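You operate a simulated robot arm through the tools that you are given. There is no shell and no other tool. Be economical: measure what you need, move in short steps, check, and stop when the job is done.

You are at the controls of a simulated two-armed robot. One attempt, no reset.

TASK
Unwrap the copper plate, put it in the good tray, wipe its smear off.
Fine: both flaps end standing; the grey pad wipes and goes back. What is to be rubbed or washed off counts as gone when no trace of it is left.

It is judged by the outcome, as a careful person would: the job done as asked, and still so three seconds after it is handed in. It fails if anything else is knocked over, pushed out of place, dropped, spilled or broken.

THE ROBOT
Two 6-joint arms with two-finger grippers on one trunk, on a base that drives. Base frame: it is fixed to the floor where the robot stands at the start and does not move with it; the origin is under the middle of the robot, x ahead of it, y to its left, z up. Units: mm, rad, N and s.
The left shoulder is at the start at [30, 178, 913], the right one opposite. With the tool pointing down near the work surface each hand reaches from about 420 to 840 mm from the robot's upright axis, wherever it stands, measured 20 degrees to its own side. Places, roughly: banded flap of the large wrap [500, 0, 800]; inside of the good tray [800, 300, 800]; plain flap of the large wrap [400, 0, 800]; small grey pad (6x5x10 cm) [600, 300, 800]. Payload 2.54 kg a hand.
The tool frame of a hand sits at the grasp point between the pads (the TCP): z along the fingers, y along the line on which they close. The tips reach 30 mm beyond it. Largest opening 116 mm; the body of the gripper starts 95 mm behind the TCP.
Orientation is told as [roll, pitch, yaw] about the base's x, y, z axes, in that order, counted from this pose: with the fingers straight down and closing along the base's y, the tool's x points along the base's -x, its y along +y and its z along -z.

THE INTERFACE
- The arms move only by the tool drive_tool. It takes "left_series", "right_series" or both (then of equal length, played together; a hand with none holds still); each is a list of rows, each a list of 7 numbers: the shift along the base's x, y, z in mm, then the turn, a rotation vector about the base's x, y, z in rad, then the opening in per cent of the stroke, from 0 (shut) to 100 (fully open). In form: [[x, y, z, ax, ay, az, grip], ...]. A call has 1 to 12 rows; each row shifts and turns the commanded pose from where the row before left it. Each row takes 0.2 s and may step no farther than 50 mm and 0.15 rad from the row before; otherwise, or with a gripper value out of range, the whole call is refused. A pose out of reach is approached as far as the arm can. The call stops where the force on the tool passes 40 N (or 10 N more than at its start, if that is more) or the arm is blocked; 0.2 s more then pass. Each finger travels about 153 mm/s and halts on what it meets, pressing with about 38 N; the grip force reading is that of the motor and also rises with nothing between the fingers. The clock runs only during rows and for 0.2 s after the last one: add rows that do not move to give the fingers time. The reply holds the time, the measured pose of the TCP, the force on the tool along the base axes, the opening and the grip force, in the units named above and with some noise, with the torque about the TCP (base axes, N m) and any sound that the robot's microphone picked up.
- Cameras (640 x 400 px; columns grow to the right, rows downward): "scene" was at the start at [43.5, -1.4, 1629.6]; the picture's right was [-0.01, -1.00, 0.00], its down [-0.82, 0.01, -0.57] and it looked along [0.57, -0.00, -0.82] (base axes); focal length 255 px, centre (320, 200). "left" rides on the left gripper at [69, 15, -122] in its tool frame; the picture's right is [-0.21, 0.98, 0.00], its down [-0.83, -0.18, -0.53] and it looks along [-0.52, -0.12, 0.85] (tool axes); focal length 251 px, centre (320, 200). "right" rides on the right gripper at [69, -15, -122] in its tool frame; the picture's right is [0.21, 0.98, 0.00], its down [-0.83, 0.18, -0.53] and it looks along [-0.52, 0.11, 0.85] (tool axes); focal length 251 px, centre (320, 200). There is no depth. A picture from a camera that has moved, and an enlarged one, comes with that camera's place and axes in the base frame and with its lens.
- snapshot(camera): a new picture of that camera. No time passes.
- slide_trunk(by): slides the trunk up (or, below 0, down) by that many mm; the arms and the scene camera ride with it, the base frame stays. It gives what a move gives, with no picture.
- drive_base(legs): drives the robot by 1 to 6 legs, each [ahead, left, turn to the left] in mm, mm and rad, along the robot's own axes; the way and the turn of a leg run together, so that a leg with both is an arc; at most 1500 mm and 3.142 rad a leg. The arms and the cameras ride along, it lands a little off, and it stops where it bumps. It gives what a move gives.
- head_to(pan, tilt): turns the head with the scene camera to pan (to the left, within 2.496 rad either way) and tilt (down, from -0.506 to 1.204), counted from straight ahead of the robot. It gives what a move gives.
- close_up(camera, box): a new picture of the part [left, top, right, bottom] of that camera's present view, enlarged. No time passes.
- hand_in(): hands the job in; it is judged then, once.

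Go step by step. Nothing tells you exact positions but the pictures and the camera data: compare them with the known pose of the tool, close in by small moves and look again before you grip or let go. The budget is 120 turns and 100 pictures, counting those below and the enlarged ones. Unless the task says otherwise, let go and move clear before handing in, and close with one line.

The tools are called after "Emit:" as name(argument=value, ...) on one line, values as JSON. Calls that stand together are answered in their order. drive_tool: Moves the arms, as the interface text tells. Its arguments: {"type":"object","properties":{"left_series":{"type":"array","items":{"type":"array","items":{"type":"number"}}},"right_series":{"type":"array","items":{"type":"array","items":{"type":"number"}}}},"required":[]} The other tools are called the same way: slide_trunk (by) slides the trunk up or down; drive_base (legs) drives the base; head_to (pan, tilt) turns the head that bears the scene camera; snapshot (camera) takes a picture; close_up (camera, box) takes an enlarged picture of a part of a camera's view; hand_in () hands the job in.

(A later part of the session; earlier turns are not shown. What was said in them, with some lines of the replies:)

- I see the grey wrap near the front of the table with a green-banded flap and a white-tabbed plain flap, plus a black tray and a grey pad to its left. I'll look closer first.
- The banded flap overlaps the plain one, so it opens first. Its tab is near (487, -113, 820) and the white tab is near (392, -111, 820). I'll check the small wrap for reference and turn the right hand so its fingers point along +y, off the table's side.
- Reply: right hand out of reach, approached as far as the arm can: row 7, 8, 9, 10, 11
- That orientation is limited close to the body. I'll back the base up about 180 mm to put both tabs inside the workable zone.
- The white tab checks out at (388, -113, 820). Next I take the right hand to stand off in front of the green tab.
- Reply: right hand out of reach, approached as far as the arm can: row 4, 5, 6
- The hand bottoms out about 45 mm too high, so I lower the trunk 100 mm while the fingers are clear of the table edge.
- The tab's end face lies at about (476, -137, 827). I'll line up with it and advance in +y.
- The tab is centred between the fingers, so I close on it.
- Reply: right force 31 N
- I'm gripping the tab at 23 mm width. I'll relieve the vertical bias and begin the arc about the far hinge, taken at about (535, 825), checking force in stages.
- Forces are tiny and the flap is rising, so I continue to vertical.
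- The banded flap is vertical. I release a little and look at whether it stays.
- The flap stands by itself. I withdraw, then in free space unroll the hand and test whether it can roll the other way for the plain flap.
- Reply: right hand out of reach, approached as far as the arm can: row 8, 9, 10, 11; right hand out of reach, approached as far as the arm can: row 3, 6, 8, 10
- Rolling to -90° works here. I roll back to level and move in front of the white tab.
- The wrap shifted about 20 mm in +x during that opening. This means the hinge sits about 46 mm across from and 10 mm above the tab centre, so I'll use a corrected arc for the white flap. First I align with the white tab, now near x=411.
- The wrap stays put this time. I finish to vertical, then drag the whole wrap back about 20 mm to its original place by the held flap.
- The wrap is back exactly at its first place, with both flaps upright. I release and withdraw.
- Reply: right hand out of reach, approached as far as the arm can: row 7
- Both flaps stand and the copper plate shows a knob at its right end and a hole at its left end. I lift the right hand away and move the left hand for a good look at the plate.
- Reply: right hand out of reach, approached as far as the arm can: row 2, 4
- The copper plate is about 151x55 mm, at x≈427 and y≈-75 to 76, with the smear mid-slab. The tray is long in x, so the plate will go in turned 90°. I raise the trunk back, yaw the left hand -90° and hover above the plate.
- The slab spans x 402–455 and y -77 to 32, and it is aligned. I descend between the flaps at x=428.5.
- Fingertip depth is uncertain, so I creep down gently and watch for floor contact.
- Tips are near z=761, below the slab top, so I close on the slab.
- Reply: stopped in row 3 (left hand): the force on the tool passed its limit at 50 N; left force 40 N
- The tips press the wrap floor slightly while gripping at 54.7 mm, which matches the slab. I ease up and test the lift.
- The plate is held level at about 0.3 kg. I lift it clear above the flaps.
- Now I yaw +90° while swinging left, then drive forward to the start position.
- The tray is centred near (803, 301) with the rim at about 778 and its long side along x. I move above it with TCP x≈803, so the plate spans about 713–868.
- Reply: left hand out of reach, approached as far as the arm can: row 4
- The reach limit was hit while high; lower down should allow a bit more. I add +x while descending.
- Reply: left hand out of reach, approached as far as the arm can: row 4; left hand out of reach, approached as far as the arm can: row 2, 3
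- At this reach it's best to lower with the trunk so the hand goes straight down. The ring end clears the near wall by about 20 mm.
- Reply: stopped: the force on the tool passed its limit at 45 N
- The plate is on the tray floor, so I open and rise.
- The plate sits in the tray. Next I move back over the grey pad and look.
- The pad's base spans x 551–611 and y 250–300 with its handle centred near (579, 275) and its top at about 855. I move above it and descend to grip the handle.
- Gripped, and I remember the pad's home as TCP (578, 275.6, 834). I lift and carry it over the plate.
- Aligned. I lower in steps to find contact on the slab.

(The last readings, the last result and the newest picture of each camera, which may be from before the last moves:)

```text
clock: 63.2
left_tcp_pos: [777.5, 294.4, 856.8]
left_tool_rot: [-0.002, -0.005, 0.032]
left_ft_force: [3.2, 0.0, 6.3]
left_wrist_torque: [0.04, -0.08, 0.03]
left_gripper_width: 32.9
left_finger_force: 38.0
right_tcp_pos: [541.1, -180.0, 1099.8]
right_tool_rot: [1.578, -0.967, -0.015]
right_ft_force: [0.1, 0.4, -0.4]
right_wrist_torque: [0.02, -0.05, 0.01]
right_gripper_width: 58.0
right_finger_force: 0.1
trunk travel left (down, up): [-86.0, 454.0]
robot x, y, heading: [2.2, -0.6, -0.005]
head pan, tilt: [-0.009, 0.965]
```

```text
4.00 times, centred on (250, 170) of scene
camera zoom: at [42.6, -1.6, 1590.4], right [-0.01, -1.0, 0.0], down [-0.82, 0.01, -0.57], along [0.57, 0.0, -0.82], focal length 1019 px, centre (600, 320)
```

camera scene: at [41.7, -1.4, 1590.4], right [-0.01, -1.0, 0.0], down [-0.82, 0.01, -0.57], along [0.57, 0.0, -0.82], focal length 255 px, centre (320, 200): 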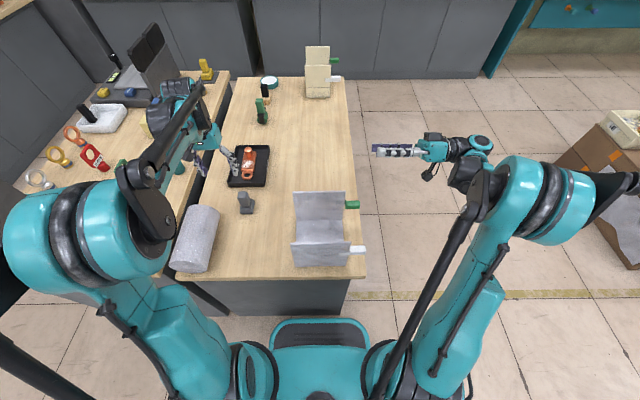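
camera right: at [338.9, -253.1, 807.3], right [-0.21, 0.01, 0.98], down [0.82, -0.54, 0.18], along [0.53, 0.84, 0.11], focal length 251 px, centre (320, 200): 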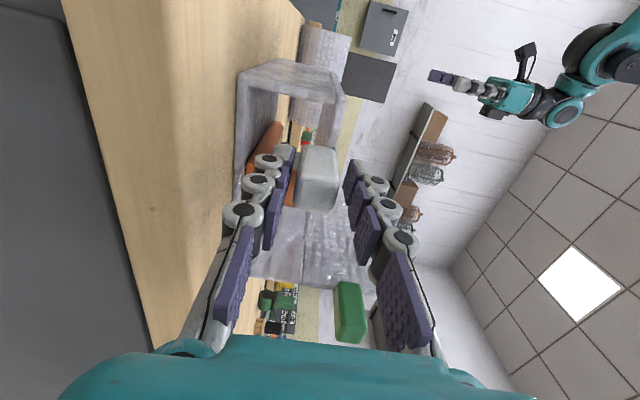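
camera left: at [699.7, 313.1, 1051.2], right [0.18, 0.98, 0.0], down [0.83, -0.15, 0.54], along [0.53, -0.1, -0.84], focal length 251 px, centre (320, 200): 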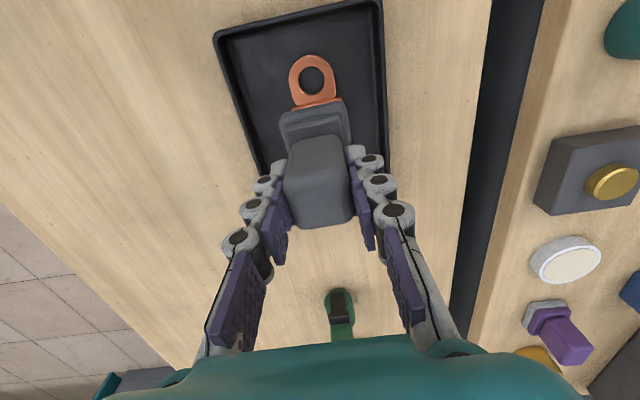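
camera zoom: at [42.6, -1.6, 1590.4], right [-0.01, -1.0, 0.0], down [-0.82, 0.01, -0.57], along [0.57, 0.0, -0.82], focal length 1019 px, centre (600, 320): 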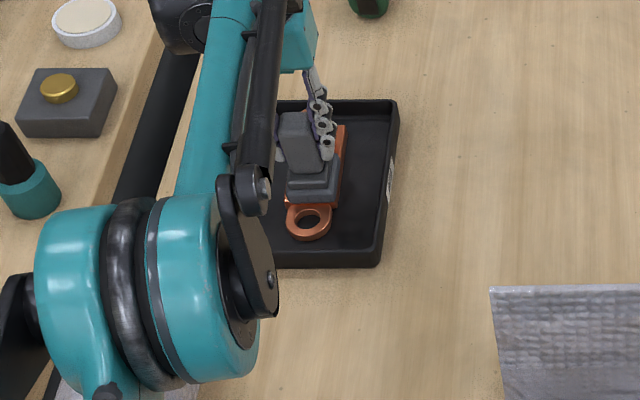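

Contact is light at about 8 N and the pad sits square on the slab. I start wiping strokes.

Emit:
drive_tool(left_series=[[6, 0, 0, 0, 0, 0, 15], [5, 0, 0, 0, 0, 0, 15], [0, 6, 0, 0, 0, 0, 15], [-10, 0, 0, 0, 0, 0, 15], [-10, 0, 0, 0, 0, 0, 15], [0, -6, 0, 0, 0, 0, 15], [10, 0, 0, 0, 0, 0, 15], [10, 0, 0, 0, 0, 0, 15], [0, -6, 0, 0, 0, 0, 15], [-10, 0, 0, 0, 0, 0, 15], [-10, 0, 0, 0, 0, 0, 15], [0, 6, 0, 0, 0, 0, 15]])

Emit:
drive_tool(left_series=[[10, 0, -0.5, 0, 0, 0, 15], [11, 0, 0, 0, 0, 0, 15], [0, 8, 0, 0, 0, 0, 15], [-10, 0, 0, 0, 0, 0, 15], [-10, 0, 0, 0, 0, 0, 15], [0, -8, 0, 0, 0, 0, 15], [10, 0, 0, 0, 0, 0, 15], [10, 0, 0, 0, 0, 0, 15], [0, -8, 0, 0, 0, 0, 15], [-10, 0, 0, 0, 0, 0, 15], [-10, 0, 0, 0, 0, 0, 15], [0, 8, 0, 0, 0, 0, 15]])

```text
clock: 65.8
left_tcp_pos: [768.6, 293.1, 856.4]
left_tool_rot: [-0.002, -0.005, 0.03]
left_ft_force: [0.7, -4.7, 7.1]
left_wrist_torque: [-0.23, -0.05, -0.05]
left_gripper_width: 33.1
left_finger_force: 38.0
right_tcp_pos: [541.5, -178.7, 1100.4]
right_tool_rot: [1.58, -0.971, -0.014]
right_ft_force: [-0.3, 1.2, -0.6]
right_wrist_torque: [0.01, -0.01, 0.0]
right_gripper_width: 58.0
right_finger_force: 0.1
trunk travel left (down, up): [-86.0, 454.0]
robot x, y, heading: [0.2, -1.5, 0.005]
head pan, tilt: [-0.009, 0.965]
```

```text
clock: 68.4
left_tcp_pos: [768.3, 293.4, 856.0]
left_tool_rot: [-0.001, -0.006, 0.032]
left_ft_force: [-0.3, -6.3, 11.8]
left_wrist_torque: [-0.31, 0.06, 0.03]
left_gripper_width: 32.9
left_finger_force: 38.0
right_tcp_pos: [541.1, -179.7, 1099.8]
right_tool_rot: [1.579, -0.97, -0.018]
right_ft_force: [0.1, 0.5, 0.3]
right_wrist_torque: [-0.01, 0.01, -0.02]
right_gripper_width: 58.0
right_finger_force: 0.1
trunk travel left (down, up): [-86.0, 454.0]
robot x, y, heading: [-1.1, 0.4, -0.002]
head pan, tilt: [-0.009, 0.965]
```

I lift and back off to inspect.

Emit:
drive_tool(left_series=[[0, 0, 20, 0, 0, 0, 15], [-10, 0, 40, 0, 0, 0, 15], [-40, 0, 20, 0, 0, 0, 15], [-45, 0, 0, 0, 0, 0, 15], [-45, 0, 0, 0, 0, 0, 15]])

Emit:
close_up(camera="scene", box=[220, 120, 300, 210])

Emit:
snapshot(camera="left")

```text
clock: 69.6
left_tcp_pos: [627.9, 293.0, 934.9]
left_tool_rot: [-0.002, -0.006, 0.032]
left_ft_force: [-0.9, 0.4, -1.1]
left_wrist_torque: [-0.02, -0.07, 0.02]
left_gripper_width: 32.6
left_finger_force: 37.9
right_tcp_pos: [541.6, -178.4, 1097.6]
right_tool_rot: [1.577, -0.971, -0.015]
right_ft_force: [-0.2, 1.2, 0.3]
right_wrist_torque: [0.0, 0.01, -0.04]
right_gripper_width: 58.0
right_finger_force: 0.0
trunk travel left (down, up): [-86.0, 454.0]
robot x, y, heading: [-0.7, -0.4, -0.001]
head pan, tilt: [-0.009, 0.965]
```

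```text
4.44 times, centred on (260, 165) of scene
camera zoom: at [41.3, -1.5, 1590.4], right [-0.01, -1.0, 0.0], down [-0.82, 0.01, -0.57], along [0.57, 0.0, -0.82], focal length 1132 px, centre (587, 356)
```

zoom: 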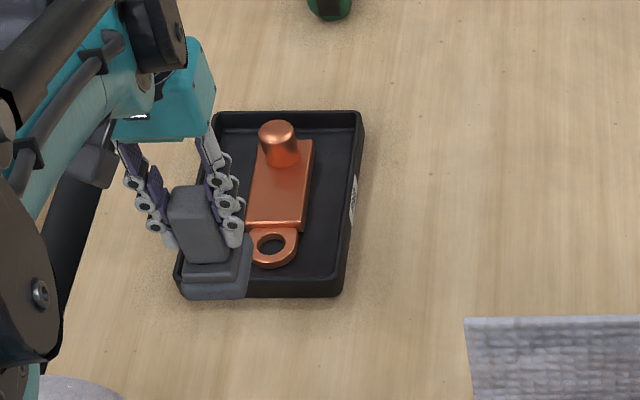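

```text
40 pictures are left
camera left: at [556.0, 308.0, 1058.3], right [0.18, 0.98, 0.0], down [0.83, -0.15, 0.54], along [0.53, -0.1, -0.84], focal length 251 px, centre (320, 200)
```

left: 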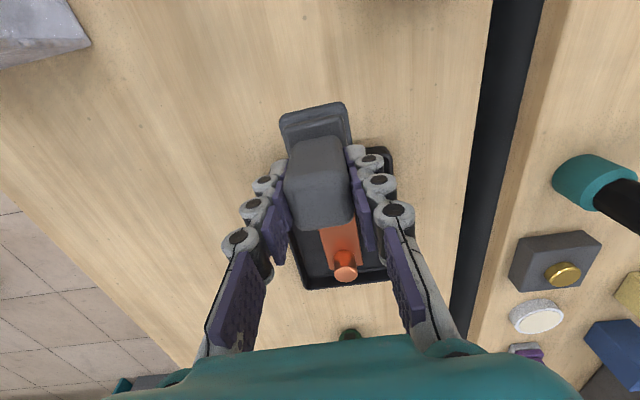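

It looks clean. I zoom in further to be sure no trace is left.

Emit:
close_up(camera="scene", box=[272, 145, 296, 185])

Emit:
close_up(camera="scene", box=[264, 145, 296, 180])

```text
10.00 times, centred on (284, 165) of scene
camera zoom: at [41.3, -1.5, 1590.4], right [-0.01, -1.0, 0.0], down [-0.82, 0.01, -0.57], along [0.57, 0.0, -0.82], focal length 2547 px, centre (680, 550)
```

zoom: 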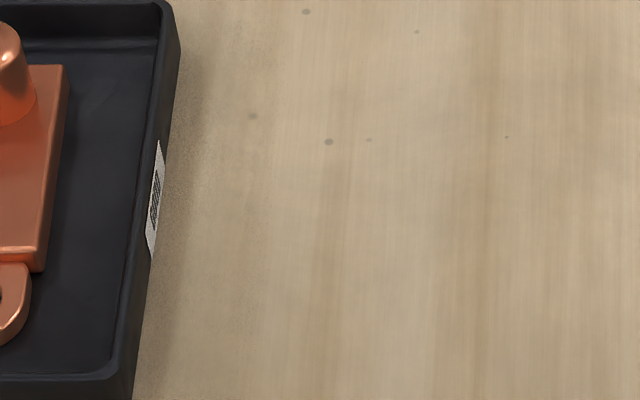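

```text
11.43 times, centred on (280, 162) of scene
camera zoom: at [41.3, -1.5, 1590.4], right [-0.01, -1.0, 0.0], down [-0.82, 0.01, -0.57], along [0.57, 0.0, -0.82], focal length 2911 px, centre (777, 629)
```

zoom: 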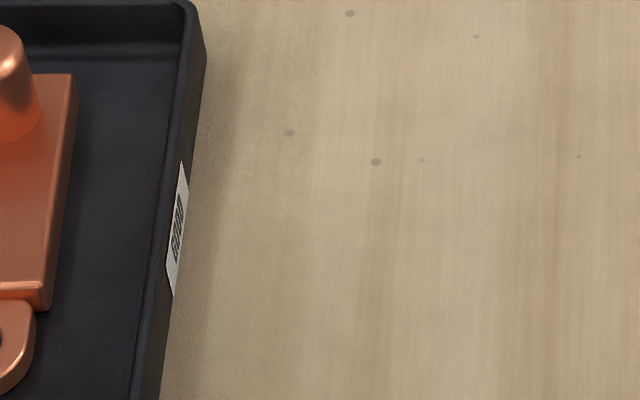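

Emit:
close_up(camera="scene", box=[238, 144, 264, 182])

```text
10.53 times, centred on (251, 163) of scene
camera zoom: at [41.3, -1.5, 1590.4], right [-0.01, -1.0, 0.0], down [-0.82, 0.01, -0.57], along [0.57, 0.0, -0.82], focal length 2681 px, centre (1046, 590)
```

zoom: 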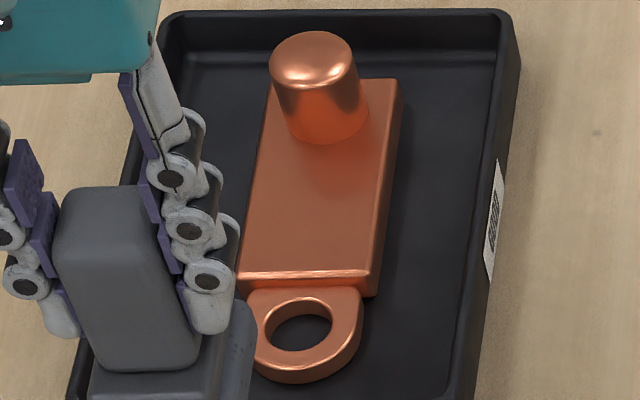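

The plate is spotless. I return the pad to its home pose.

Emit:
drive_tool(left_series=[[-25, -9, 0, 0, 0, -0.015, 15], [-24.5, -8.5, 0, 0, 0, -0.016, 15], [0, 0, -35, 0, 0, 0, 15], [0, 0, -35, 0, 0, 0, 15], [0, 0, -22, 0, 0, 0, 15], [0, 0, -5, 0, 0, 0, 15]])

Emit:
drive_tool(left_series=[[0, 0, -2, 0, 0, 0, 15], [0, 0, -1, 0, 0, 0, 15]])

```text
clock: 71.0
left_tcp_pos: [580.1, 277.6, 837.1]
left_tool_rot: [-0.002, -0.005, 0.001]
left_ft_force: [-0.9, 0.0, -0.2]
left_wrist_torque: [-0.02, 0.01, -0.01]
left_gripper_width: 32.9
left_finger_force: 37.9
right_tcp_pos: [542.5, -178.0, 1098.3]
right_tool_rot: [1.577, -0.969, -0.015]
right_ft_force: [-1.4, 0.6, -0.5]
right_wrist_torque: [-0.02, -0.05, -0.01]
right_gripper_width: 58.1
right_finger_force: 0.0
trunk travel left (down, up): [-86.0, 454.0]
robot x, y, heading: [1.4, 0.1, 0.001]
head pan, tilt: [-0.009, 0.965]
```

```text
clock: 71.6
left_tcp_pos: [580.4, 277.5, 835.0]
left_tool_rot: [-0.002, -0.007, 0.002]
left_ft_force: [-0.6, -0.5, -0.9]
left_wrist_torque: [0.01, 0.0, -0.03]
left_gripper_width: 32.8
left_finger_force: 37.8
right_tcp_pos: [542.3, -178.3, 1098.3]
right_tool_rot: [1.576, -0.97, -0.016]
right_ft_force: [0.3, 0.0, 0.7]
right_wrist_torque: [-0.02, -0.01, 0.01]
right_gripper_width: 58.0
right_finger_force: 0.1
trunk travel left (down, up): [-86.0, 454.0]
robot x, y, heading: [-0.6, -2.3, 0.0]
head pan, tilt: [-0.009, 0.965]
```

Emit:
drive_tool(left_series=[[-2, -2, -1, 0, 0, 0, 15], [0, 0, -1, 0, 0, 0, 15]])

Emit:
drive_tool(left_series=[[0, 0, -0.7, 0, 0, 0, 15], [0, 0, 0, 0, 0, 0, 15]])

```text
clock: 72.2
left_tcp_pos: [577.6, 274.4, 833.6]
left_tool_rot: [-0.001, -0.008, 0.001]
left_ft_force: [6.8, 3.2, 18.3]
left_wrist_torque: [0.16, -0.08, -0.03]
left_gripper_width: 33.0
left_finger_force: 37.5
right_tcp_pos: [541.6, -179.6, 1100.3]
right_tool_rot: [1.577, -0.97, -0.016]
right_ft_force: [0.7, -0.1, 0.2]
right_wrist_torque: [0.03, -0.04, -0.05]
right_gripper_width: 58.0
right_finger_force: 0.0
trunk travel left (down, up): [-86.0, 454.0]
robot x, y, heading: [1.2, -1.3, 0.002]
head pan, tilt: [-0.009, 0.965]
```

```text
clock: 73.0
left_tcp_pos: [577.0, 275.2, 833.8]
left_tool_rot: [0.0, -0.009, 0.0]
left_ft_force: [-0.4, 0.4, 19.0]
left_wrist_torque: [-0.2, 0.39, 0.0]
left_gripper_width: 32.7
left_finger_force: 38.2
right_tcp_pos: [542.6, -180.1, 1098.7]
right_tool_rot: [1.576, -0.972, -0.015]
right_ft_force: [-0.7, 0.3, -0.3]
right_wrist_torque: [0.0, -0.03, 0.02]
right_gripper_width: 58.1
right_finger_force: 0.1
trunk travel left (down, up): [-86.0, 454.0]
robot x, y, heading: [-0.4, 0.1, 0.001]
head pan, tilt: [-0.009, 0.965]
stopped in row 2 (left hand): the force on the tool passed its limit at 41 N (the readings are from after the stop); the commanded pose is now the measured one
```

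The pad stands on the table at its home, so I release and rise clear.

Emit:
drive_tool(left_series=[[0, 0, 1, 0, 0, 0, 32], [0, 0, 0, 0, 0, 0, 50], [0, 0, 0, 0, 0, 0, 70], [0, 0, 0, 0, 0, 0, 70], [0, 0, 25, 0, 0, 0, 70], [0, 0, 35, 0, 0, 0, 70], [0, 0, 45, 0, 0, 0, 70], [-30, 0, 45, 0, 0, 0, 70], [-30, 20, 40, 0, 0, 0, 70]])

Emit:
snapshot(camera="scene")

Emit:
snapshot(camera="left")

```text
refused: row 8 steps farther than a row can; nothing moved
```

```text
36 pictures are left
camera scene: at [41.2, -2.2, 1590.2], right [-0.01, -1.0, 0.0], down [-0.82, 0.01, -0.57], along [0.57, 0.0, -0.82], focal length 255 px, centre (320, 200)
```

scene: 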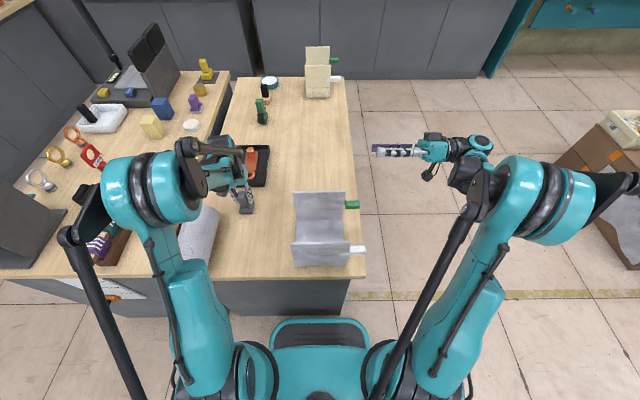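

```text
35 pictures are left
camera left: at [506.7, 290.5, 956.4], right [0.21, 0.98, 0.0], down [0.82, -0.18, 0.54], along [0.53, -0.11, -0.84], focal length 251 px, centre (320, 200)
```

left: 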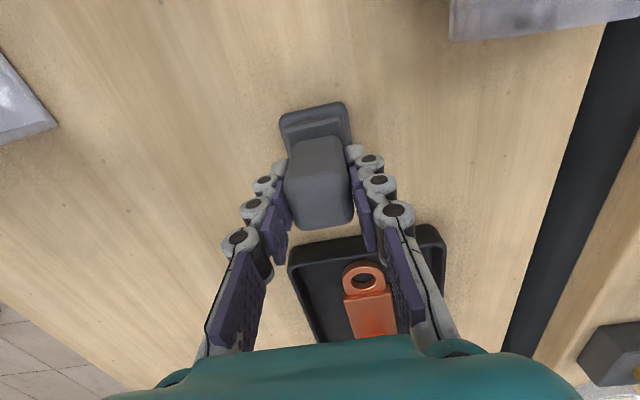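

A step was too long, so I redo the release with shorter rows.

Emit:
drive_tool(left_series=[[0, 0, 0.5, 0, 0, 0, 32], [0, 0, 0, 0, 0, 0, 50], [0, 0, 0, 0, 0, 0, 70], [0, 0, 0, 0, 0, 0, 70], [0, 0, 25, 0, 0, 0, 70], [0, 0, 35, 0, 0, 0, 70], [0, 0, 40, 0, 0, 0, 70], [-25, 0, 40, 0, 0, 0, 70], [-25, 10, 35, 0, 0, 0, 70], [-20, 0, 30, 0, 0, 0, 70]])

Emit:
snapshot(camera="scene")

Emit:
snapshot(camera="left")

```text
clock: 75.2
left_tcp_pos: [508.0, 286.2, 1039.6]
left_tool_rot: [0.001, -0.007, 0.0]
left_ft_force: [-0.4, 0.3, -0.4]
left_wrist_torque: [0.02, -0.01, -0.02]
left_gripper_width: 80.9
left_finger_force: 0.1
right_tcp_pos: [542.0, -178.4, 1099.3]
right_tool_rot: [1.578, -0.972, -0.016]
right_ft_force: [0.7, -0.7, -0.5]
right_wrist_torque: [-0.03, 0.0, -0.04]
right_gripper_width: 58.2
right_finger_force: 0.0
trunk travel left (down, up): [-86.0, 454.0]
robot x, y, heading: [-0.6, 0.8, -0.002]
head pan, tilt: [-0.009, 0.965]
```

```text
34 pictures are left
camera scene: at [41.9, -1.7, 1590.4], right [-0.01, -1.0, 0.0], down [-0.82, 0.01, -0.57], along [0.57, 0.0, -0.82], focal length 255 px, centre (320, 200)
```

scene: 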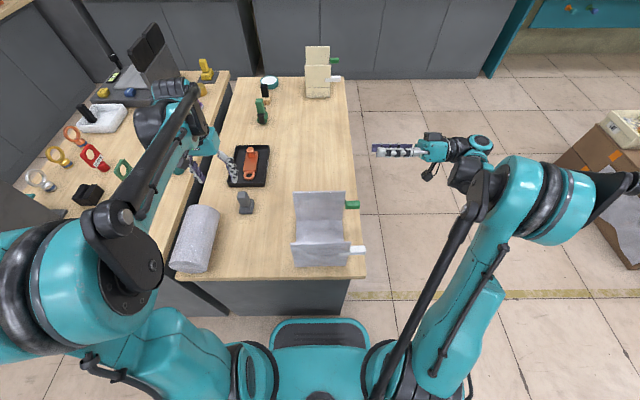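

```text
33 pictures are left
camera left: at [436.4, 301.7, 1162.5], right [0.21, 0.98, 0.0], down [0.82, -0.18, 0.54], along [0.53, -0.11, -0.84], focal length 251 px, centre (320, 200)
```

left: 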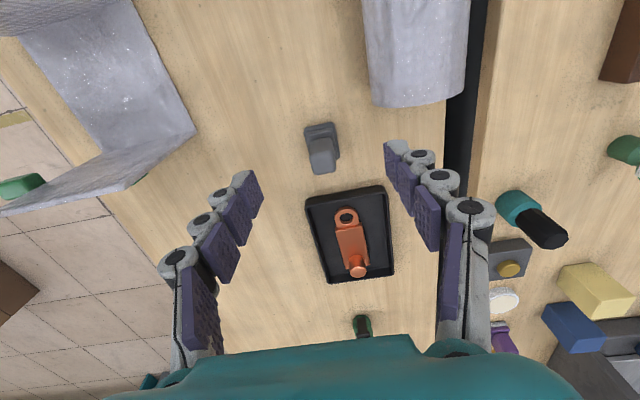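

Emit:
close_up(camera="left", box=[300, 180, 400, 290])

Emit:
close_up(camera="scene", box=[270, 180, 380, 280])

```text
3.64 times, centred on (350, 235) of left
camera zoom: at [436.4, 301.7, 1162.5], right [0.21, 0.98, 0.0], down [0.82, -0.18, 0.54], along [0.53, -0.11, -0.84], focal length 914 px, centre (211, 73)
```

zoom: 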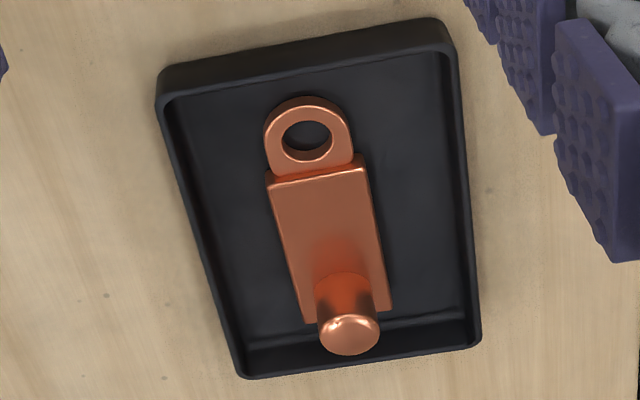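

```text
4.00 times, centred on (325, 230) of scene
camera zoom: at [41.9, -1.7, 1590.4], right [-0.01, -1.0, 0.0], down [-0.82, 0.01, -0.57], along [0.57, 0.0, -0.82], focal length 1019 px, centre (300, 80)
```

zoom: 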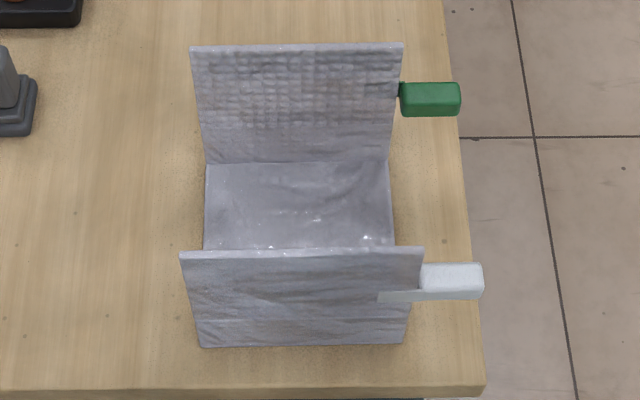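

The plate is clean in the tray, the pad is back, both flaps are standing, and both hands are clear, so I hand in.

Emit:
hand_in()

```text
The job is handed in.
```

The copper plate is unwrapped and lying in the good tray. No trace of the smear shows in the close-ups, the grey pad is back in its place, and both flaps are standing. The wrap slid about 20 mm while I opened the first flap, and I pulled it back to where it was. The job is handed in, but I have not seen how it was judged.
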